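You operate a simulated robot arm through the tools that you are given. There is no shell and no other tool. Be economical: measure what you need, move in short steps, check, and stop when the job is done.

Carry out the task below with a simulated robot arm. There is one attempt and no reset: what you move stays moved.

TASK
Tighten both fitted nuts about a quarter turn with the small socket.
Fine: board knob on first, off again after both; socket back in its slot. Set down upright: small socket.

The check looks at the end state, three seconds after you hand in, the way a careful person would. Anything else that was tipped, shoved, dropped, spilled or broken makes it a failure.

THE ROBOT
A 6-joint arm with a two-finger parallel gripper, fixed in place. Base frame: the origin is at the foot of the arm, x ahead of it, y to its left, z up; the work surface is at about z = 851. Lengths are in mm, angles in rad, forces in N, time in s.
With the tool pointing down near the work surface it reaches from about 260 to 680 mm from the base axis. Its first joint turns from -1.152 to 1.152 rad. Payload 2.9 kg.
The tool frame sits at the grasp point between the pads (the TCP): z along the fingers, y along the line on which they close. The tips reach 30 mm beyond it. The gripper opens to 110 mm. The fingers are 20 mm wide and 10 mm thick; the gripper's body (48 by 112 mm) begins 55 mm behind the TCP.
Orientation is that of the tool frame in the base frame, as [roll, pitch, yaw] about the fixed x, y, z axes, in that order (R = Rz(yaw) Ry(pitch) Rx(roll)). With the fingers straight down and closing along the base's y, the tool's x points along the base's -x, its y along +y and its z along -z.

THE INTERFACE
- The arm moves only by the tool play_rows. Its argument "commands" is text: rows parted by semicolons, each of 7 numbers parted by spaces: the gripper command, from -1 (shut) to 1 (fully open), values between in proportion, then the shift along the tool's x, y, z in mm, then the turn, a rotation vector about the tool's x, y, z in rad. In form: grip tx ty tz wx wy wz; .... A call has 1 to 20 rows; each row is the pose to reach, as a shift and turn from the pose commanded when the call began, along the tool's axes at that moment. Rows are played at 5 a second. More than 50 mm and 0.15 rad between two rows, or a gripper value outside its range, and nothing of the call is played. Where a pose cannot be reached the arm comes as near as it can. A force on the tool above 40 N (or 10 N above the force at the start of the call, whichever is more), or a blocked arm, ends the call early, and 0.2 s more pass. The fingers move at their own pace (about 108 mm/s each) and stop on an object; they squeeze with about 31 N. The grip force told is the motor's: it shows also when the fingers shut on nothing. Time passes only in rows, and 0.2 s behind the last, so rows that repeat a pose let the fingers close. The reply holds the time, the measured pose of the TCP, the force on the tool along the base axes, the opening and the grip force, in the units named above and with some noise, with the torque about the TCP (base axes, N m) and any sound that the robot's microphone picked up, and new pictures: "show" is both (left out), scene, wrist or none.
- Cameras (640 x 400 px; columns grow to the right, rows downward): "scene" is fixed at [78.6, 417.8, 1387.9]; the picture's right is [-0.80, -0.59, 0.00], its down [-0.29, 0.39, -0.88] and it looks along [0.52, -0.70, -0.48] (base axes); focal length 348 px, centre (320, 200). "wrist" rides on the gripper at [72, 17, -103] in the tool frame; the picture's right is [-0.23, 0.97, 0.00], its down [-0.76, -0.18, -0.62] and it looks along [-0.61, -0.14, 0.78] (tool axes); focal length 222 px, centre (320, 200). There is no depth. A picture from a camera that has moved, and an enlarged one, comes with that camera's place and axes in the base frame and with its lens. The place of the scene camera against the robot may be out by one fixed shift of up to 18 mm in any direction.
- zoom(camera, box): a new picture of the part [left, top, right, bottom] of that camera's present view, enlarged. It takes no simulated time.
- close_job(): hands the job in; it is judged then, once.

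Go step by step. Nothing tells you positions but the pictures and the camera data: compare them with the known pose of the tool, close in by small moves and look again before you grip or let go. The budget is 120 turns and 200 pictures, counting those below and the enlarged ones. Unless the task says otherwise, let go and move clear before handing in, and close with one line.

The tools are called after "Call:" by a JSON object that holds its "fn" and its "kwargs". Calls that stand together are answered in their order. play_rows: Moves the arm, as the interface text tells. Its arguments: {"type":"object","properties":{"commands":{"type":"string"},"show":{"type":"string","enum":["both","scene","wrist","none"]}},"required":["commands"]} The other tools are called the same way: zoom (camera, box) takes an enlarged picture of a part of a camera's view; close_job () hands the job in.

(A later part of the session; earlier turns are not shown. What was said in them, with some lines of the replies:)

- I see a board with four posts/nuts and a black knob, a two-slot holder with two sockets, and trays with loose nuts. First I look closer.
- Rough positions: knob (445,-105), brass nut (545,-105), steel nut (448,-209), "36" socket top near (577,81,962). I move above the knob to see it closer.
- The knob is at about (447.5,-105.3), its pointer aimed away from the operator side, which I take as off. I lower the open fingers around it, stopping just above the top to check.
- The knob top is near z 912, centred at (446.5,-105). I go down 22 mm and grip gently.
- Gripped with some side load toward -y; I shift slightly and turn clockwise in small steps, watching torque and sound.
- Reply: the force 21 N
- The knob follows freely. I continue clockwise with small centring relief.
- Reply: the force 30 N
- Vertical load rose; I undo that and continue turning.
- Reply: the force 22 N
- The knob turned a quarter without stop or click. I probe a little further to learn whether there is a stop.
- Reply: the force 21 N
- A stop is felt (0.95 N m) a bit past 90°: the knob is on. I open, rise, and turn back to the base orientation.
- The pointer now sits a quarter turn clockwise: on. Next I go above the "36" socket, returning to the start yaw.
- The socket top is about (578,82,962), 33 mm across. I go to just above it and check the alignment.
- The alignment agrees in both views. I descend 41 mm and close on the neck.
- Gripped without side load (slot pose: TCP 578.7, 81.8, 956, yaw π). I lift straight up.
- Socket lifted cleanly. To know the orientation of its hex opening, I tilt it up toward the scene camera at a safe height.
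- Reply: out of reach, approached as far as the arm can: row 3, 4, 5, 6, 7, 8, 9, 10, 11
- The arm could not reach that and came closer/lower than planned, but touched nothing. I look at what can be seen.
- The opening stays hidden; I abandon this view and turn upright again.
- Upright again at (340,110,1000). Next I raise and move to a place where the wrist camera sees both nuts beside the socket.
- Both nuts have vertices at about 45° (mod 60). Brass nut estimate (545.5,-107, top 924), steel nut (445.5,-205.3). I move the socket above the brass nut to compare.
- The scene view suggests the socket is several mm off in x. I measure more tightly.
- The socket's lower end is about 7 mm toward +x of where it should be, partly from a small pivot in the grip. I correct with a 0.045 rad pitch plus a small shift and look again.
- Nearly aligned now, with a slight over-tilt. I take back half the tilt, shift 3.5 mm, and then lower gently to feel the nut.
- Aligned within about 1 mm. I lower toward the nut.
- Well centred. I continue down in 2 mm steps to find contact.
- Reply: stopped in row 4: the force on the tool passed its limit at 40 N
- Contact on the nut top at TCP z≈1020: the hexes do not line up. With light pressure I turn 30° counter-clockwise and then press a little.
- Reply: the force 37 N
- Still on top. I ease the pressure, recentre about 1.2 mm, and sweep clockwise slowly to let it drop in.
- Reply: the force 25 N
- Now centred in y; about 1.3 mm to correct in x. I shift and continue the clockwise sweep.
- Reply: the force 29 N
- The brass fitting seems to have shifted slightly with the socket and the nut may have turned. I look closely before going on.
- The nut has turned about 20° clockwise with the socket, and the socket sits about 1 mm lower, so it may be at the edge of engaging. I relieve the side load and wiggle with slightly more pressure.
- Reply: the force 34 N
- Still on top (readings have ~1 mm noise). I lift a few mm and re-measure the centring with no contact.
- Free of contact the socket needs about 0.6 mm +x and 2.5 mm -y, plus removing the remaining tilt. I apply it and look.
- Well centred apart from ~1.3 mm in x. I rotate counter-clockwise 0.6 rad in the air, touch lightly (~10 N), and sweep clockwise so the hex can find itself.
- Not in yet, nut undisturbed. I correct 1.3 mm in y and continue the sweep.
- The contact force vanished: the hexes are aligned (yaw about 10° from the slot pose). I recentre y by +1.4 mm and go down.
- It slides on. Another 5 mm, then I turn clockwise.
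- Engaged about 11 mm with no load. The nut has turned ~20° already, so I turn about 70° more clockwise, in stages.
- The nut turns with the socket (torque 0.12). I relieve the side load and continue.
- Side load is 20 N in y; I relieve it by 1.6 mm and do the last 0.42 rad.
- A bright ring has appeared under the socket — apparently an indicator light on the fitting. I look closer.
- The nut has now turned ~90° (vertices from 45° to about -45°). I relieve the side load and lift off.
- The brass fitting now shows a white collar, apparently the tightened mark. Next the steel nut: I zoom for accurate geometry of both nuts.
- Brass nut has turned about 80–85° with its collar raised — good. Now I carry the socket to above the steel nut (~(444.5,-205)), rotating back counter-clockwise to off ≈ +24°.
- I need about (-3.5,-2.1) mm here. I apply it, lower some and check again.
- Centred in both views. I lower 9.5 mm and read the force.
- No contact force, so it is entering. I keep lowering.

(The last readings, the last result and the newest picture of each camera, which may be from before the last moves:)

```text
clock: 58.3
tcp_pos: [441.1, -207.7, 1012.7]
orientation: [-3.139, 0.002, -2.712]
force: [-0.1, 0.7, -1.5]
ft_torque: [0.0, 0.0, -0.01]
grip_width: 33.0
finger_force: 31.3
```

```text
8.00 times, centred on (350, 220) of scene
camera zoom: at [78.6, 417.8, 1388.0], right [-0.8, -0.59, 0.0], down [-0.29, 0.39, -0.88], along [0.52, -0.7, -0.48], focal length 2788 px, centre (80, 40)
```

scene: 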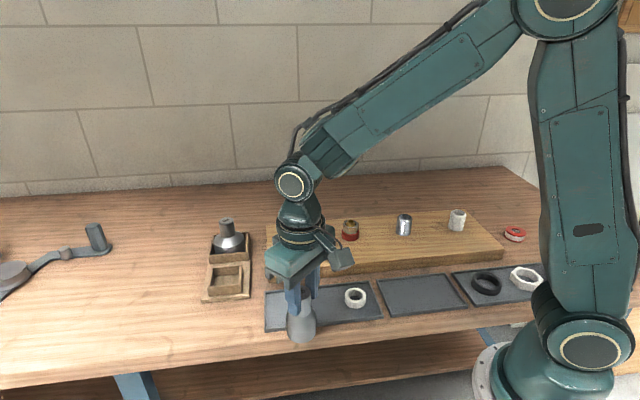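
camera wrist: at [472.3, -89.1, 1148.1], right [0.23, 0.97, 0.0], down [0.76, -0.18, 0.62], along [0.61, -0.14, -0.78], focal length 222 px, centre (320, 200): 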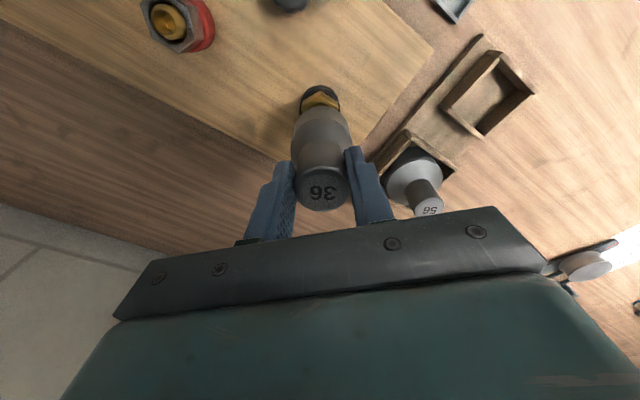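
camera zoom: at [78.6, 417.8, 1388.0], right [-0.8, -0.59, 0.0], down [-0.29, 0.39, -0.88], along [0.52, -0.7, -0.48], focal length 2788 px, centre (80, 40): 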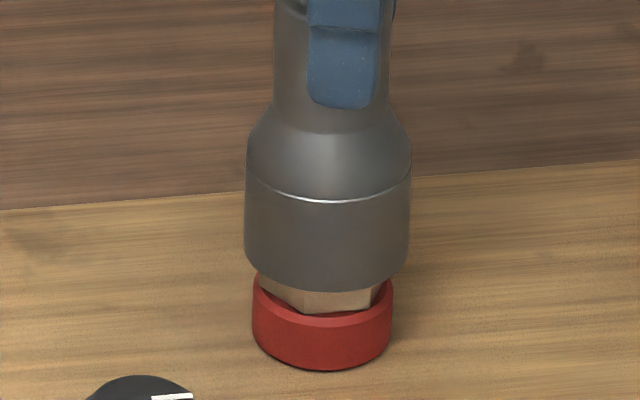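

It is on. I lower 5 mm more and begin turning clockwise.

Call:
{"fn": "play_rows", "kwargs": {"commands": "-1 0 0 2.5 0 0 0;-1 0 0 5 0 0 0;-1 0 0 5 0 0 0;-1 0 0 5 0 0 0.1;-1 0 0 5 0 0 0.2;-1 0 0 5 0 0 0.3;-1 0 0 5 0 0 0.4;-1 0 0 5 0 0 0.4", "show": "none"}}

Call:
{"fn": "zoom", "kwargs": {"camera": "scene", "box": [330, 195, 370, 245]}}

```text
clock: 60.1
tcp_pos: [441.7, -207.6, 1008.1]
orientation: [3.141, 0.006, -3.115]
force: [0.1, 2.1, -0.7]
ft_torque: [0.21, 0.02, 0.0]
grip_width: 33.3
finger_force: 30.9
```

```text
8.00 times, centred on (350, 220) of scene
camera zoom: at [78.6, 417.8, 1387.9], right [-0.8, -0.59, 0.0], down [-0.29, 0.39, -0.88], along [0.52, -0.7, -0.48], focal length 2788 px, centre (80, 40)
```

zoom: 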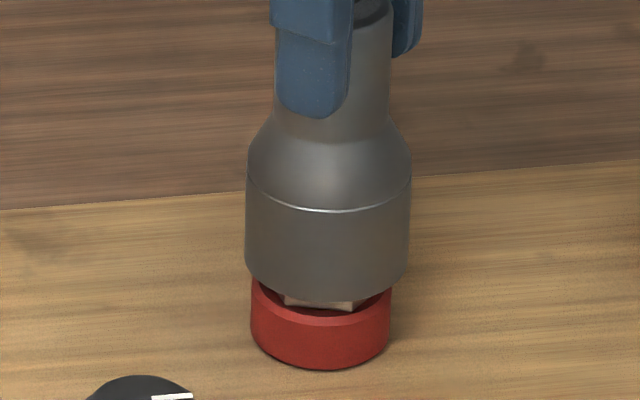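

Call:
{"fn": "play_rows", "kwargs": {"commands": "-1 0 0 0 0 0 0.1;-1 0 0 0 0 0 0.2;-1 0 0 0 0 0 0.3;-1 0 0 0 0 0 0.4;-1 0 0 0 0 0 0.4", "show": "none"}}

Call:
{"fn": "zoom", "kwargs": {"camera": "scene", "box": [330, 195, 370, 245]}}

```text
clock: 61.3
tcp_pos: [441.4, -205.2, 1007.4]
orientation: [3.139, 0.003, 2.77]
force: [-0.6, 7.2, -1.6]
ft_torque: [0.61, 0.08, 0.05]
grip_width: 33.0
finger_force: 31.1
```

```text
8.00 times, centred on (350, 220) of scene
camera zoom: at [78.6, 418.0, 1387.9], right [-0.8, -0.59, 0.0], down [-0.29, 0.39, -0.88], along [0.52, -0.7, -0.48], focal length 2788 px, centre (80, 40)
```

zoom: 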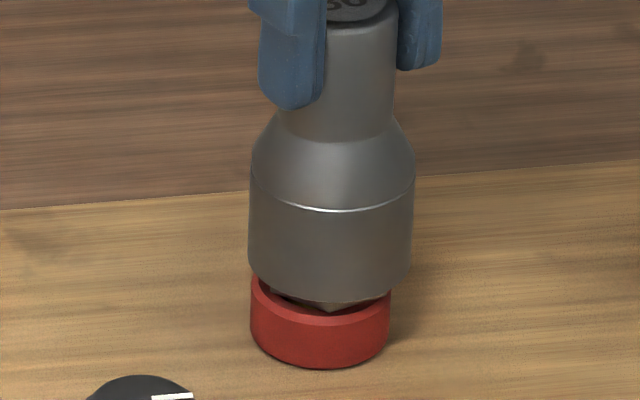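

Call:
{"fn": "play_rows", "kwargs": {"commands": "-1 0.3 0.75 0 0 0 0.1;-1 0.3 0.75 0 0 0 0.2;-1 0.3 0.75 0 0 0 0.3;-1 0.3 0.75 0 0 0 0.4;-1 0.3 0.75 0 0 0 0.4", "show": "none"}}

Call:
{"fn": "zoom", "kwargs": {"camera": "scene", "box": [330, 195, 370, 245]}}

```text
clock: 62.5
tcp_pos: [440.6, -204.9, 1007.5]
orientation: [3.137, 0.005, 2.37]
force: [0.7, 12.5, -3.9]
ft_torque: [1.03, -0.08, 0.09]
grip_width: 33.4
finger_force: 30.9
```

```text
8.00 times, centred on (350, 220) of scene
camera zoom: at [78.6, 418.1, 1387.8], right [-0.8, -0.59, 0.0], down [-0.29, 0.39, -0.88], along [0.52, -0.7, -0.48], focal length 2788 px, centre (80, 40)
```

zoom: 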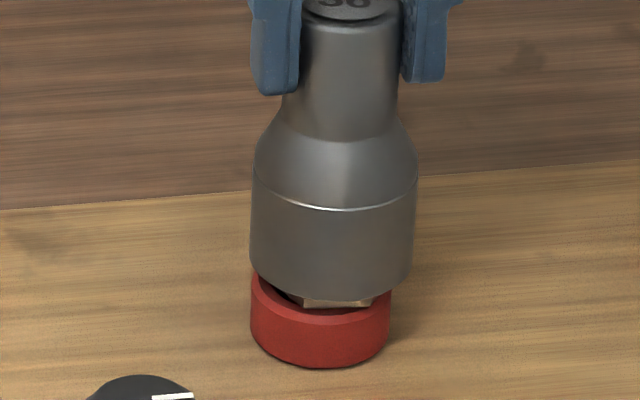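

Call:
{"fn": "play_rows", "kwargs": {"commands": "-1 0.8 0.9 0 0 0 0.1;-1 0.8 0.9 0 0 0 0.2;-1 0.8 0.9 0 0 0 0.3;-1 0.8 0.9 0 0 0 0.42;-1 0.8 0.9 0 0 0 0.42", "show": "none"}}

Call:
{"fn": "zoom", "kwargs": {"camera": "scene", "box": [330, 195, 370, 245]}}

Call:
{"fn": "zoom", "kwargs": {"camera": "wrist", "box": [250, 80, 390, 220]}}

```text
clock: 63.7
tcp_pos: [441.9, -203.9, 1008.4]
orientation: [3.137, 0.003, 1.948]
force: [4.8, 12.5, -1.6]
ft_torque: [1.04, -0.36, 0.1]
grip_width: 33.4
finger_force: 31.0
```

```text
8.00 times, centred on (350, 220) of scene
camera zoom: at [78.7, 418.1, 1387.8], right [-0.8, -0.59, 0.0], down [-0.29, 0.39, -0.88], along [0.52, -0.7, -0.48], focal length 2788 px, centre (80, 40)
```

zoom: 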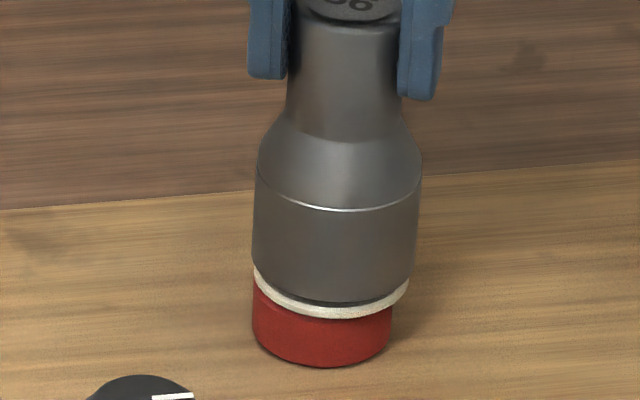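

```text
2.86 times, centred on (320, 150) of wrist
camera zoom: at [429.5, -130.8, 1111.4], right [0.99, 0.15, 0.01], down [0.11, -0.77, 0.62], along [0.1, -0.62, -0.78], focal length 635 px, centre (320, 343)
```

zoom: 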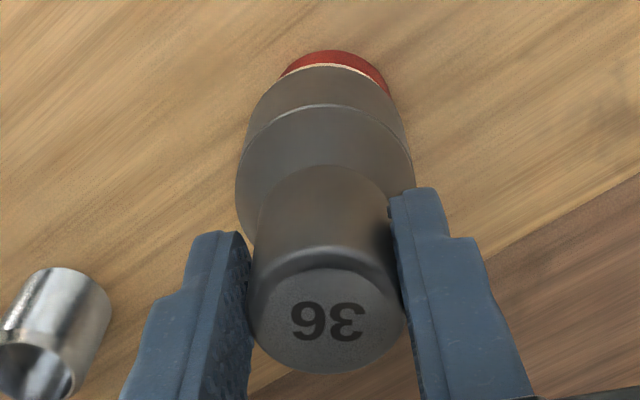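

The steel fitting's collar appeared too. I relieve the side load and lift off.

Call:
{"fn": "play_rows", "kwargs": {"commands": "-1 0.9 0.8 0 0 0 0;-1 0.9 0.8 -4 0 0 0;-1 0.9 0.8 -10 0 0 0;-1 0.9 0.8 -20 0 0 0;-1 0.9 0.8 -45 0 0 0;-1 0.9 0.8 -80 0 0 0;-1 0.9 0.8 -80 0 0 0", "show": "none"}}

Call:
{"fn": "zoom", "kwargs": {"camera": "scene", "box": [270, 180, 390, 260]}}

Call:
{"fn": "zoom", "kwargs": {"camera": "scene", "box": [336, 212, 370, 240]}}

```text
clock: 65.3
tcp_pos: [440.7, -203.2, 1088.7]
orientation: [3.137, 0.003, 1.951]
force: [0.8, -0.1, -2.9]
ft_torque: [0.0, 0.03, 0.02]
grip_width: 33.3
finger_force: 31.4
```

```text
5.00 times, centred on (330, 220) of scene
camera zoom: at [78.6, 417.8, 1388.0], right [-0.8, -0.59, 0.0], down [-0.29, 0.39, -0.88], along [0.52, -0.7, -0.48], focal length 1742 px, centre (270, 100)
```

zoom: 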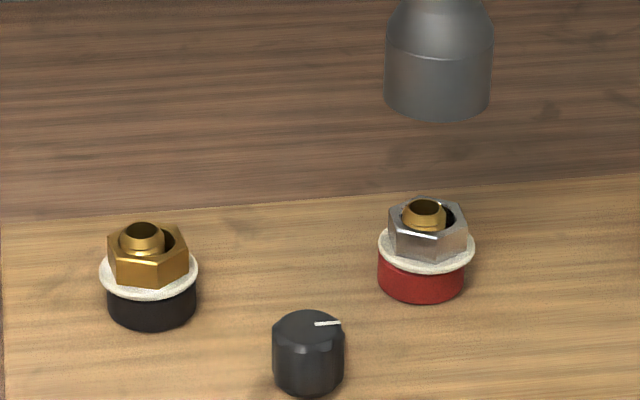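

```text
14.29 times, centred on (353, 226) of scene
camera zoom: at [78.6, 417.8, 1388.0], right [-0.8, -0.59, 0.0], down [-0.29, 0.39, -0.88], along [0.52, -0.7, -0.48], focal length 4978 px, centre (-151, -171)
```

zoom: 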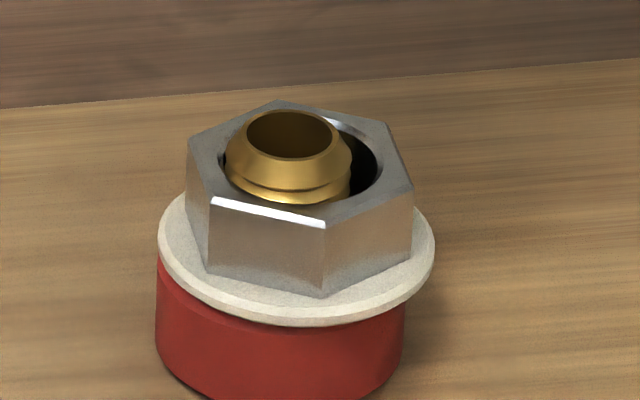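

Steel nut turned about 90° with its collar up. Now I carry the socket back above its slot, returning to yaw π.

Call:
{"fn": "play_rows", "kwargs": {"commands": "-1 15.3 16.7 0 0 0 -0.085;-1 30.5 33.4 0 0 0 -0.17;-1 45.8 50.1 0 0 0 -0.255;-1 61 66.8 0 0 0 -0.34;-1 76.3 83.5 0 0 0 -0.425;-1 91.5 100.2 0 0 0 -0.51;-1 106.8 117 0 0 0 -0.595;-1 122 133.7 0 0 0 -0.68;-1 137.3 150.4 0 0 0 -0.765;-1 152.6 167 0 0 0 -0.85;-1 167.8 183.8 0 0 0 -0.935;-1 183 200.5 0 0 0 -1.02;-1 198.3 217.2 0 0 0 -1.105;-1 213.6 233.9 0 0 0 -1.19;-1 213.6 233.9 0 0 0 -1.19;-1 213.6 233.9 20 0 0 -1.19;-1 213.6 233.9 20 0 0 -1.19", "show": "wrist"}}

Call:
{"fn": "zoom", "kwargs": {"camera": "scene", "box": [170, 150, 290, 310]}}

Call:
{"fn": "zoom", "kwargs": {"camera": "wrist", "box": [240, 50, 400, 220]}}

```text
clock: 68.9
tcp_pos: [579.4, 81.1, 1067.2]
orientation: [-3.141, 0.005, 3.139]
force: [-0.1, -1.1, -2.7]
ft_torque: [-0.03, 0.03, -0.01]
grip_width: 33.7
finger_force: 31.0
camera wrist: at [506.0, 98.6, 1171.1], right [0.23, 0.97, 0.0], down [0.76, -0.18, 0.63], along [0.61, -0.14, -0.78], focal length 222 px, centre (320, 200)
```

wrist: 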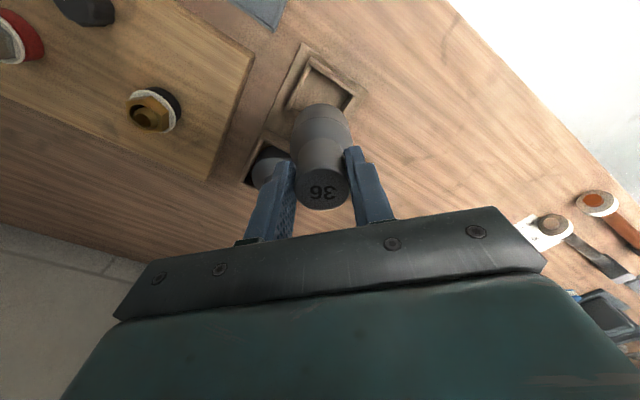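

```text
2.50 times, centred on (230, 230) of scene
camera zoom: at [78.6, 417.8, 1387.9], right [-0.8, -0.59, 0.0], down [-0.29, 0.39, -0.88], along [0.52, -0.7, -0.48], focal length 871 px, centre (545, 125)
```

zoom: 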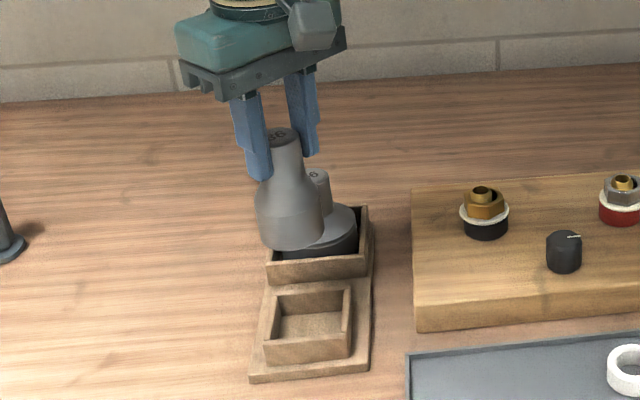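

```text
2.35 times, centred on (320, 135) of wrist
camera zoom: at [506.0, 98.6, 1171.1], right [0.23, 0.97, 0.0], down [0.76, -0.18, 0.63], along [0.61, -0.14, -0.78], focal length 523 px, centre (320, 353)
```

zoom: 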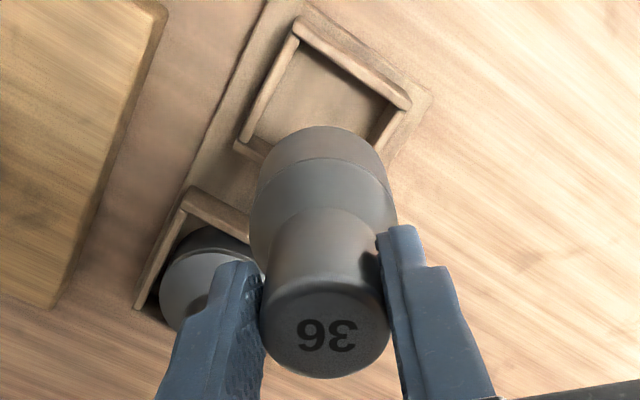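

I lower until just above the slot and check.

Call:
{"fn": "play_rows", "kwargs": {"commands": "-1 0 0 30 0 0 0;-1 0 0 55 0 0 0;-1 0 0 68 0 0 0;-1 0 0 68 0 0 0", "show": "none"}}

Call:
{"fn": "zoom", "kwargs": {"camera": "scene", "box": [190, 220, 265, 310]}}

Call:
{"fn": "zoom", "kwargs": {"camera": "wrist", "box": [250, 60, 390, 180]}}

```text
clock: 69.9
tcp_pos: [579.9, 81.2, 1000.4]
orientation: [-3.142, 0.004, 3.138]
force: [0.7, 0.7, -2.0]
ft_torque: [0.03, 0.01, 0.0]
grip_width: 33.4
finger_force: 30.8
```

```text
4.44 times, centred on (228, 265) of scene
camera zoom: at [78.6, 417.8, 1387.9], right [-0.8, -0.59, 0.0], down [-0.29, 0.39, -0.88], along [0.52, -0.7, -0.48], focal length 1549 px, centre (731, -89)
```

zoom: 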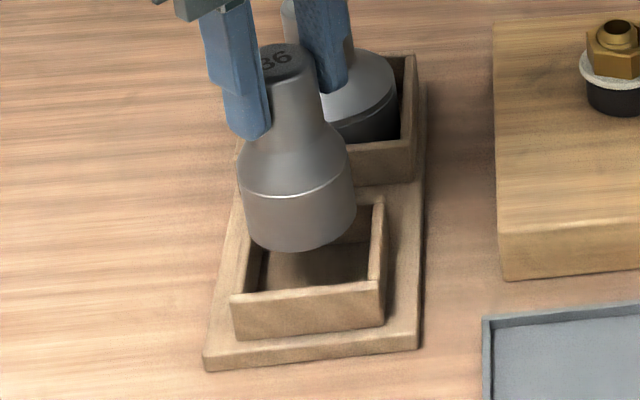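

```text
3.33 times, centred on (320, 120) of wrist
camera zoom: at [506.8, 98.3, 1102.8], right [0.23, 0.97, 0.0], down [0.76, -0.18, 0.63], along [0.61, -0.14, -0.78], focal length 740 px, centre (320, 467)
```

zoom: 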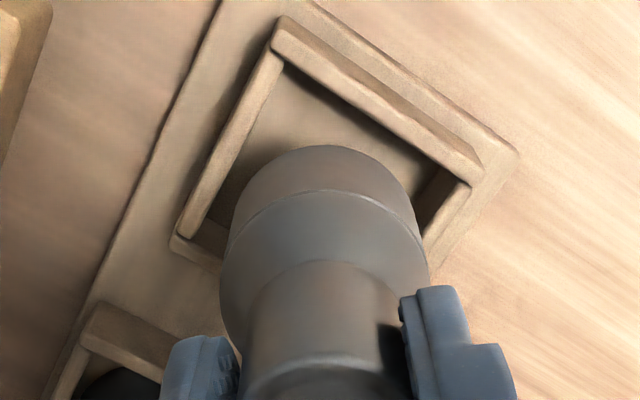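

Aligned within about 1 mm in both views. I lower into the slot.

Call:
{"fn": "play_rows", "kwargs": {"commands": "-1 0 0.5 8 0 0 0;-1 0 0.5 16 0 0 0;-1 0 0.5 24 0 0 0;-1 0 0.5 32 0 0 0;-1 0 0.5 38 0 0 0;-1 0 0.5 38 0 0 0", "show": "none"}}

Call:
{"fn": "zoom", "kwargs": {"camera": "scene", "box": [190, 220, 265, 310]}}

Call:
{"fn": "zoom", "kwargs": {"camera": "wrist", "box": [250, 60, 390, 180]}}

```text
clock: 71.3
tcp_pos: [579.6, 81.7, 963.1]
orientation: [3.141, 0.003, 3.14]
force: [-1.4, 2.7, -2.1]
ft_torque: [0.18, 0.16, 0.03]
grip_width: 33.3
finger_force: 31.6
```

```text
4.44 times, centred on (228, 265) of scene
camera zoom: at [78.6, 417.8, 1387.9], right [-0.8, -0.59, 0.0], down [-0.29, 0.39, -0.88], along [0.52, -0.7, -0.48], focal length 1549 px, centre (731, -89)
```

zoom: 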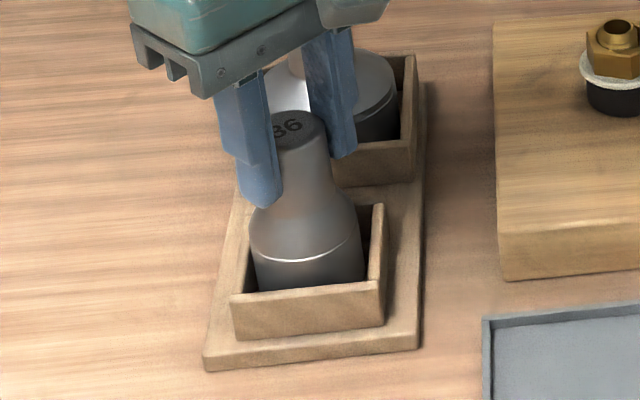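

```text
3.33 times, centred on (320, 120) of wrist
camera zoom: at [506.6, 98.6, 1065.1], right [0.23, 0.97, 0.0], down [0.76, -0.18, 0.63], along [0.61, -0.14, -0.78], focal length 740 px, centre (320, 467)
```

zoom: 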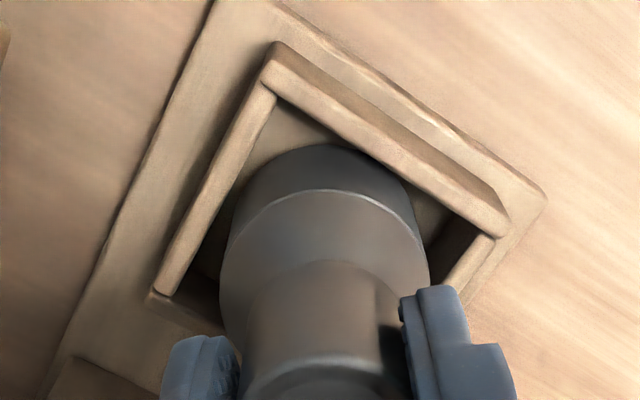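

In the slot with nearly no side load. I lower the last few mm to feel the floor.

Call:
{"fn": "play_rows", "kwargs": {"commands": "-1 0 0 2 0 0 0;-1 0 0 4 0 0 0;-1 0 0 6 0 0 0;-1 0 0 6 0 0 0", "show": "none"}}

```text
clock: 72.3
tcp_pos: [580.3, 81.9, 958.1]
orientation: [-3.142, 0.008, -3.141]
force: [-12.4, 4.4, 17.6]
ft_torque: [0.27, 0.34, -0.01]
grip_width: 33.1
finger_force: 31.3
```

Floor contact reached. I ease up ~1 mm, relieve the x load, and open slightly.

Call:
{"fn": "play_rows", "kwargs": {"commands": "-1 0.8 0.3 -1 0 0 0;-1 0.8 0.3 -1 0 0 0;-0.3 0.8 0.3 -1 0 0 0;-0.1 0.8 0.3 -1 0 0 0;-0.1 0.8 0.3 -1 0 0 0", "show": "none"}}

Call:
{"fn": "zoom", "kwargs": {"camera": "scene", "box": [190, 220, 265, 310]}}

Call:
{"fn": "zoom", "kwargs": {"camera": "wrist", "box": [250, 60, 390, 220]}}

```text
clock: 73.5
tcp_pos: [579.0, 81.4, 957.9]
orientation: [-3.141, 0.005, -3.141]
force: [0.0, -0.8, -1.0]
ft_torque: [-0.01, 0.01, 0.02]
grip_width: 49.4
finger_force: 0.3
```

```text
4.44 times, centred on (228, 265) of scene
camera zoom: at [78.6, 417.8, 1387.9], right [-0.8, -0.59, 0.0], down [-0.29, 0.39, -0.88], along [0.52, -0.7, -0.48], focal length 1549 px, centre (731, -89)
```

zoom: 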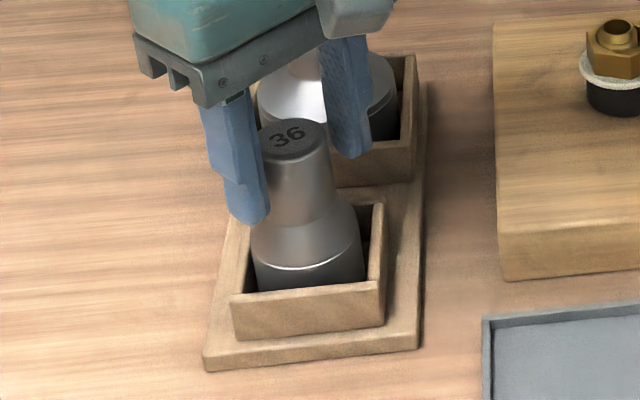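

```text
2.50 times, centred on (320, 140) of wrist
camera zoom: at [506.0, 98.6, 1060.5], right [0.23, 0.97, 0.0], down [0.76, -0.18, 0.63], along [0.61, -0.14, -0.78], focal length 555 px, centre (320, 350)
```

zoom: 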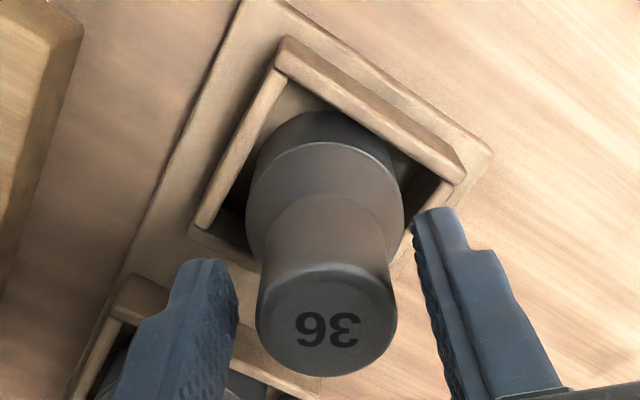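

The socket stands upright in its slot. I rise and go to the knob, turning to yaw ≈ π/2.

Call:
{"fn": "play_rows", "kwargs": {"commands": "0 0 0 -10 0 0 0;0 0 0 -45 0 0 0;0 0 0 -85 0 0 0;0 0 0 -117 0 0 0;0 11 -15.6 -117 0 0 0.131;0 22 -31.2 -117 0 0 0.262;0 33 -46.9 -117 0 0 0.393;0 44 -62.5 -117 0 0 0.523;0 55 -78 -117 0 0 0.654;0 66 -93.7 -117 0 0 0.785;0 77 -109.4 -117 0 0 0.916;0 88 -125 -117 0 0 1.047;0 99 -140.6 -117 0 0 1.178;0 110 -156.2 -117 0 0 1.309;0 121 -171.9 -117 0 0 1.44;0 132.5 -187.5 -117 0 0 1.57;0 132.5 -187.5 -117 0 0 1.57", "show": "scene"}}

Call:
{"fn": "zoom", "kwargs": {"camera": "wrist", "box": [220, 50, 420, 210]}}

Call:
{"fn": "zoom", "kwargs": {"camera": "scene", "box": [180, 190, 280, 310]}}

```text
clock: 77.1
tcp_pos: [446.2, -103.8, 1073.8]
orientation: [3.136, 0.0, 1.566]
force: [-0.6, 0.4, -0.2]
ft_torque: [0.01, 0.0, 0.0]
grip_width: 55.0
finger_force: 0.2
```

scene: 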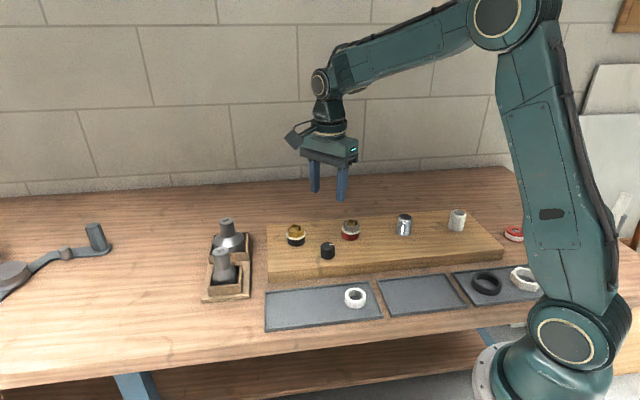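

```text
2.50 times, centred on (320, 130) of wrist
camera zoom: at [461.9, -32.6, 1177.6], right [0.97, -0.23, 0.0], down [-0.18, -0.76, 0.62], along [-0.14, -0.61, -0.78], focal length 555 px, centre (320, 375)
```

zoom: 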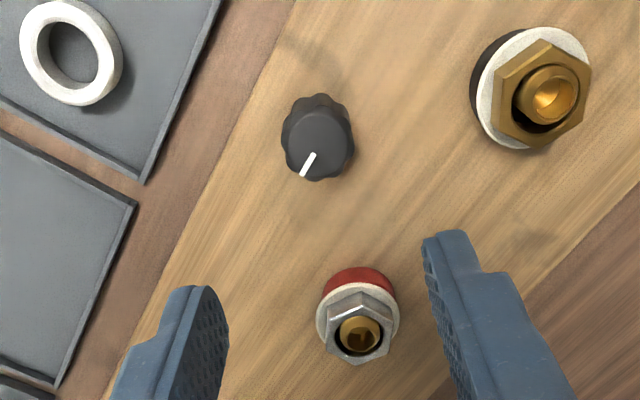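

```text
3.33 times, centred on (230, 250) of scene
camera zoom: at [78.6, 417.8, 1387.9], right [-0.8, -0.59, 0.0], down [-0.29, 0.39, -0.88], along [0.52, -0.7, -0.48], focal length 1162 px, centre (620, 33)
```

zoom: 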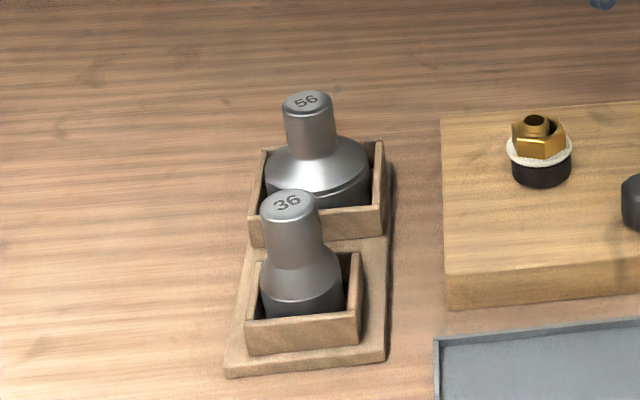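

The socket is well seated. I descend to just above the knob and check.

Call:
{"fn": "play_rows", "kwargs": {"commands": "0 -2.2 0.3 40 0 0 0;0 -2.2 0.3 80 0 0 0;0 -2.2 0.3 115 0 0 0;0 -2.2 0.3 129 0 0 0;0 -2.2 0.3 129 0 0 0", "show": "none"}}

Call:
{"fn": "zoom", "kwargs": {"camera": "wrist", "box": [220, 80, 420, 240]}}

Call:
{"fn": "zoom", "kwargs": {"camera": "scene", "box": [280, 190, 380, 270]}}

```text
clock: 78.3
tcp_pos: [447.1, -107.9, 945.2]
orientation: [3.136, -0.001, 1.569]
force: [0.1, -0.9, -0.1]
ft_torque: [0.02, 0.0, -0.02]
grip_width: 55.1
finger_force: 0.1
```

```text
2.50 times, centred on (320, 160) of wrist
camera zoom: at [462.1, -35.1, 1047.7], right [0.97, -0.23, 0.0], down [-0.18, -0.76, 0.62], along [-0.14, -0.61, -0.78], focal length 555 px, centre (320, 300)
```

zoom: 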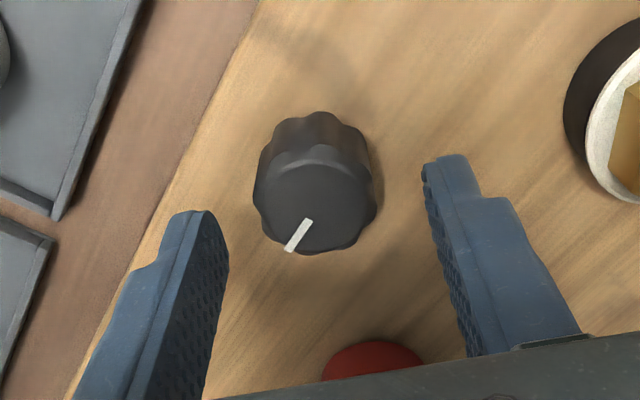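

```text
5.00 times, centred on (330, 230) of scene
camera zoom: at [78.6, 417.8, 1387.9], right [-0.8, -0.59, 0.0], down [-0.29, 0.39, -0.88], along [0.52, -0.7, -0.48], focal length 1742 px, centre (270, 50)
```

zoom: 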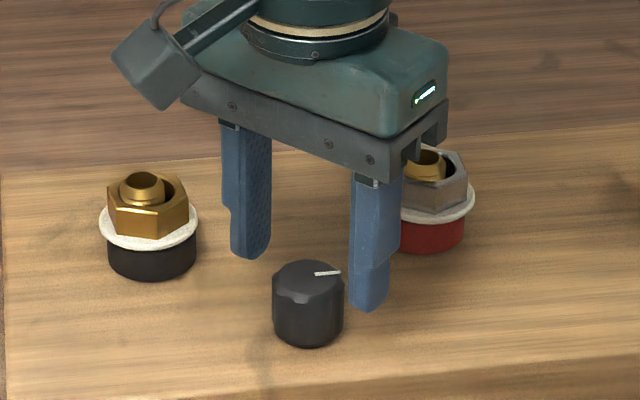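

Well placed; I shift 1 mm, descend 22 mm and grip, then turn counter-clockwise in stages.

Call:
{"fn": "play_rows", "kwargs": {"commands": "0 0.8 -1.2 12 0 0 0;0 0.8 -1.2 22 0 0 0;-0.3 0.8 -1.2 22 0 0 0;-0.6 0.8 -1.2 22 0 0 0;-1 0.8 -1.2 22 0 0 0;-1 0.8 -1.2 22 0 0 0", "show": "none"}}

```text
clock: 79.7
tcp_pos: [445.2, -106.6, 923.5]
orientation: [3.138, -0.002, 1.569]
force: [-1.9, 0.5, 2.6]
ft_torque: [-0.23, 0.79, 0.06]
grip_width: 32.3
finger_force: 45.1
```

Call:
{"fn": "play_rows", "kwargs": {"commands": "-1 0 0 0 0 0 -0.1;-1 0 0 0 0 0 -0.2;-1 0 0 0 0 0 -0.3;-1 0 0 0 0 0 -0.4;-1 0 0 0 0 0 -0.5;-1 0 0 0 0 0 -0.6;-1 0 0 0 0 0 -0.6", "show": "none"}}

```text
clock: 81.3
tcp_pos: [445.7, -106.5, 923.2]
orientation: [3.138, 0.001, 2.172]
force: [-1.6, 5.7, 2.3]
ft_torque: [0.16, 0.94, -0.03]
grip_width: 32.3
finger_force: 44.5
```

Call:
{"fn": "play_rows", "kwargs": {"commands": "-1 0 0 0 0 0 -0.1;-1 0 0 0 0 0 -0.2;-1 0 0 0 0 0 -0.3;-1 0 0 0 0 0 -0.4;-1 0 0 0 0 0 -0.5;-1 0 0 0 0 0 -0.6;-1 0 0 0 0 0 -0.7;-1 0 0 0 0 0 -0.8;-1 0 0 0 0 0 -0.8", "show": "none"}}

Call:
{"fn": "zoom", "kwargs": {"camera": "wrist", "box": [240, 100, 400, 230]}}

```text
clock: 83.3
tcp_pos: [445.9, -105.3, 921.8]
orientation: [3.139, 0.005, 2.97]
force: [0.2, 14.0, -8.8]
ft_torque: [-0.41, -0.34, -0.03]
grip_width: 32.2
finger_force: 45.4
```

```text
3.08 times, centred on (320, 165) of wrist
camera zoom: at [376.1, -77.4, 1025.8], right [0.39, 0.92, 0.0], down [0.72, -0.3, 0.63], along [0.58, -0.24, -0.78], focal length 684 px, centre (320, 308)
```

zoom: 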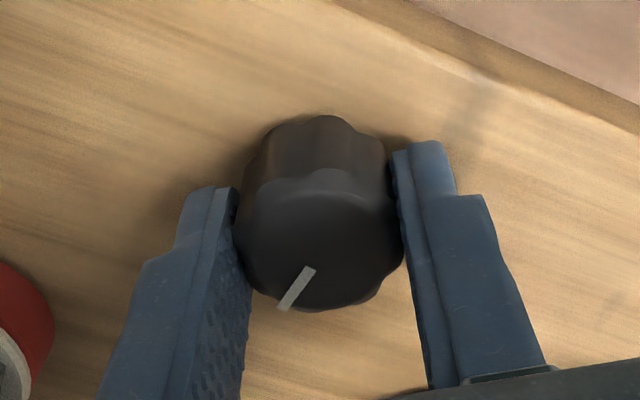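

The pointer needs about 0.17 rad more; I turn until the stop is felt.

Call:
{"fn": "play_rows", "kwargs": {"commands": "-1 0 0.8 0 0 0 -0.08;-1 0 0.8 0 0 0 -0.16;-1 0 0.8 0 0 0 -0.22;-1 0 0.8 0 0 0 -0.22", "show": "none"}}

Call:
{"fn": "zoom", "kwargs": {"camera": "wrist", "box": [240, 100, 400, 230]}}

```text
clock: 84.3
tcp_pos: [445.8, -105.7, 923.7]
orientation: [3.141, 0.006, -3.096]
force: [3.2, 7.8, -13.3]
ft_torque: [0.75, -0.25, -0.69]
grip_width: 32.3
finger_force: 45.2
```

```text
3.08 times, centred on (320, 165) of wrist
camera zoom: at [371.9, -92.7, 1026.0], right [0.18, 0.98, 0.0], down [0.77, -0.14, 0.63], along [0.62, -0.11, -0.78], focal length 684 px, centre (320, 308)
```

zoom: 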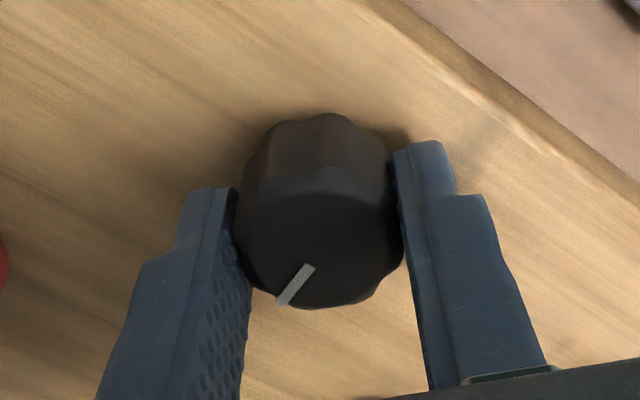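

The stop is felt (-0.69 N m) and the pointer is back at its original direction: off. I open and rise clear.

Call:
{"fn": "play_rows", "kwargs": {"commands": "-1 0 0 0 0 0 0;0 0 0 0 0 0 0;0 0 0 0 0 0 0;0 0 0 -30 0 0 0;0 0 0 -70 0 0 0;0 0 0 -110 0 0 0;0 0 0 -155 0 0 0;0 0 0 -200 0 0 0;0 0 0 -200 0 0 0"}}

Call:
{"fn": "zoom", "kwargs": {"camera": "scene", "box": [270, 200, 390, 270]}}

Call:
{"fn": "zoom", "kwargs": {"camera": "scene", "box": [180, 190, 280, 310]}}

```text
clock: 86.3
tcp_pos: [445.2, -106.3, 1123.4]
orientation: [-3.141, 0.005, -3.094]
force: [0.1, 0.1, 0.2]
ft_torque: [0.02, -0.01, -0.01]
grip_width: 55.1
finger_force: 0.1
camera wrist: at [370.5, -92.3, 1226.2], right [0.18, 0.98, 0.0], down [0.77, -0.14, 0.63], along [0.62, -0.11, -0.78], focal length 222 px, centre (320, 200)
```

scene: 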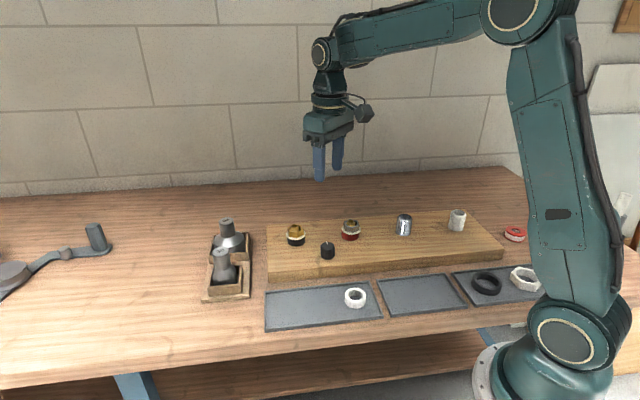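
wrist: 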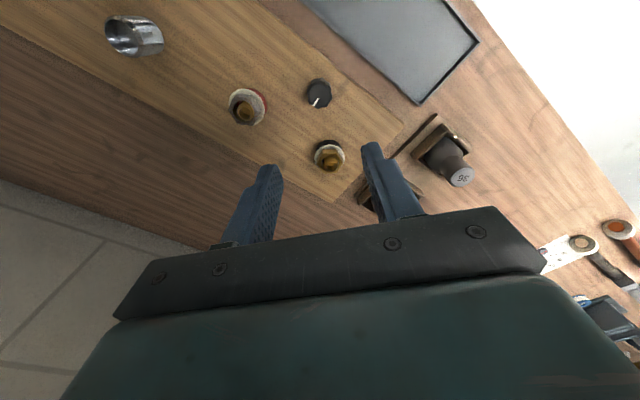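

```text
5.33 times, centred on (330, 235) of scene
camera zoom: at [78.6, 417.8, 1387.9], right [-0.8, -0.59, 0.0], down [-0.29, 0.39, -0.88], along [0.52, -0.7, -0.48], focal length 1859 px, centre (267, 13)
```

zoom: 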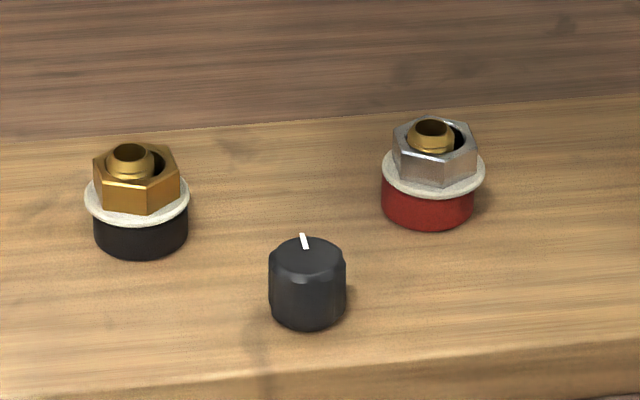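

```text
3.33 times, centred on (230, 250) of scene
camera zoom: at [78.6, 417.8, 1387.9], right [-0.8, -0.59, 0.0], down [-0.29, 0.39, -0.88], along [0.52, -0.7, -0.48], focal length 1162 px, centre (620, 33)
```

zoom: 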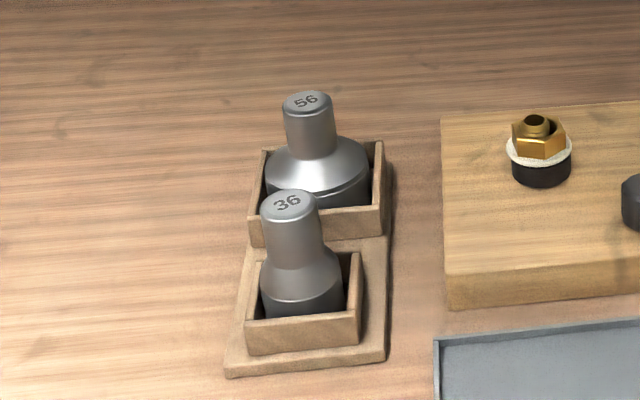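

Knob is off and the socket stands in its slot. The brass fitting looks slightly displaced against the start, so I check it before handing in.

Call:
{"fn": "zoom", "kwargs": {"camera": "scene", "box": [275, 210, 365, 255]}}

Call:
{"fn": "zoom", "kwargs": {"camera": "wrist", "box": [200, 60, 370, 200]}}

```text
7.11 times, centred on (320, 232) of scene
camera zoom: at [78.6, 417.8, 1387.9], right [-0.8, -0.59, 0.0], down [-0.29, 0.39, -0.88], along [0.52, -0.7, -0.48], focal length 2478 px, centre (320, -31)
```

zoom: 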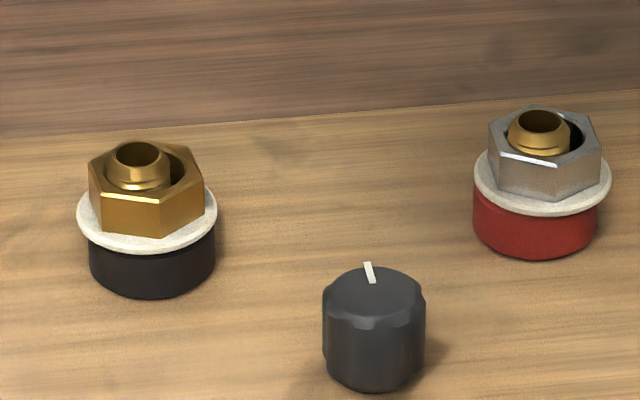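

```text
2.86 times, centred on (285, 130) of wrist
camera zoom: at [370.5, -92.3, 1226.2], right [0.18, 0.98, 0.0], down [0.77, -0.14, 0.63], along [0.62, -0.11, -0.78], focal length 635 px, centre (420, 400)
```

zoom: 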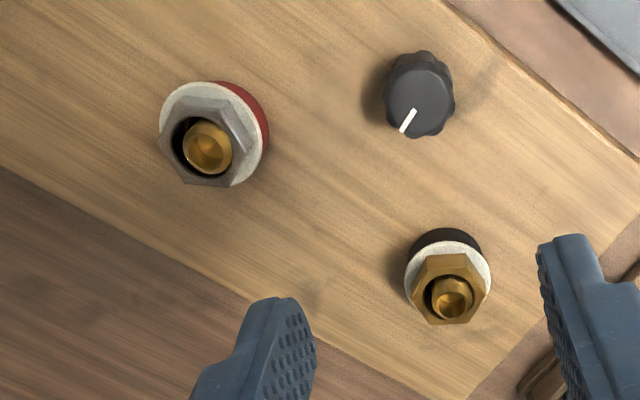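

Both nuts show their raised collars. The brass fitting's stud has not moved, though its black base and nut sit about 2–3 mm off where they started. The knob is off, the small socket stands upright in its slot and the arm is clear, so I hand in.

Call:
{"fn": "close_job", "kwargs": {}}

```text
The job is handed in.
```

I tightened both nuts clockwise with the 36 socket: the steel one about 90° and the brass one about 80°. The board knob was on for the work and is off again, and the socket stands upright in its slot. The brass nut and its black base ended about 2–3 mm off where they started.
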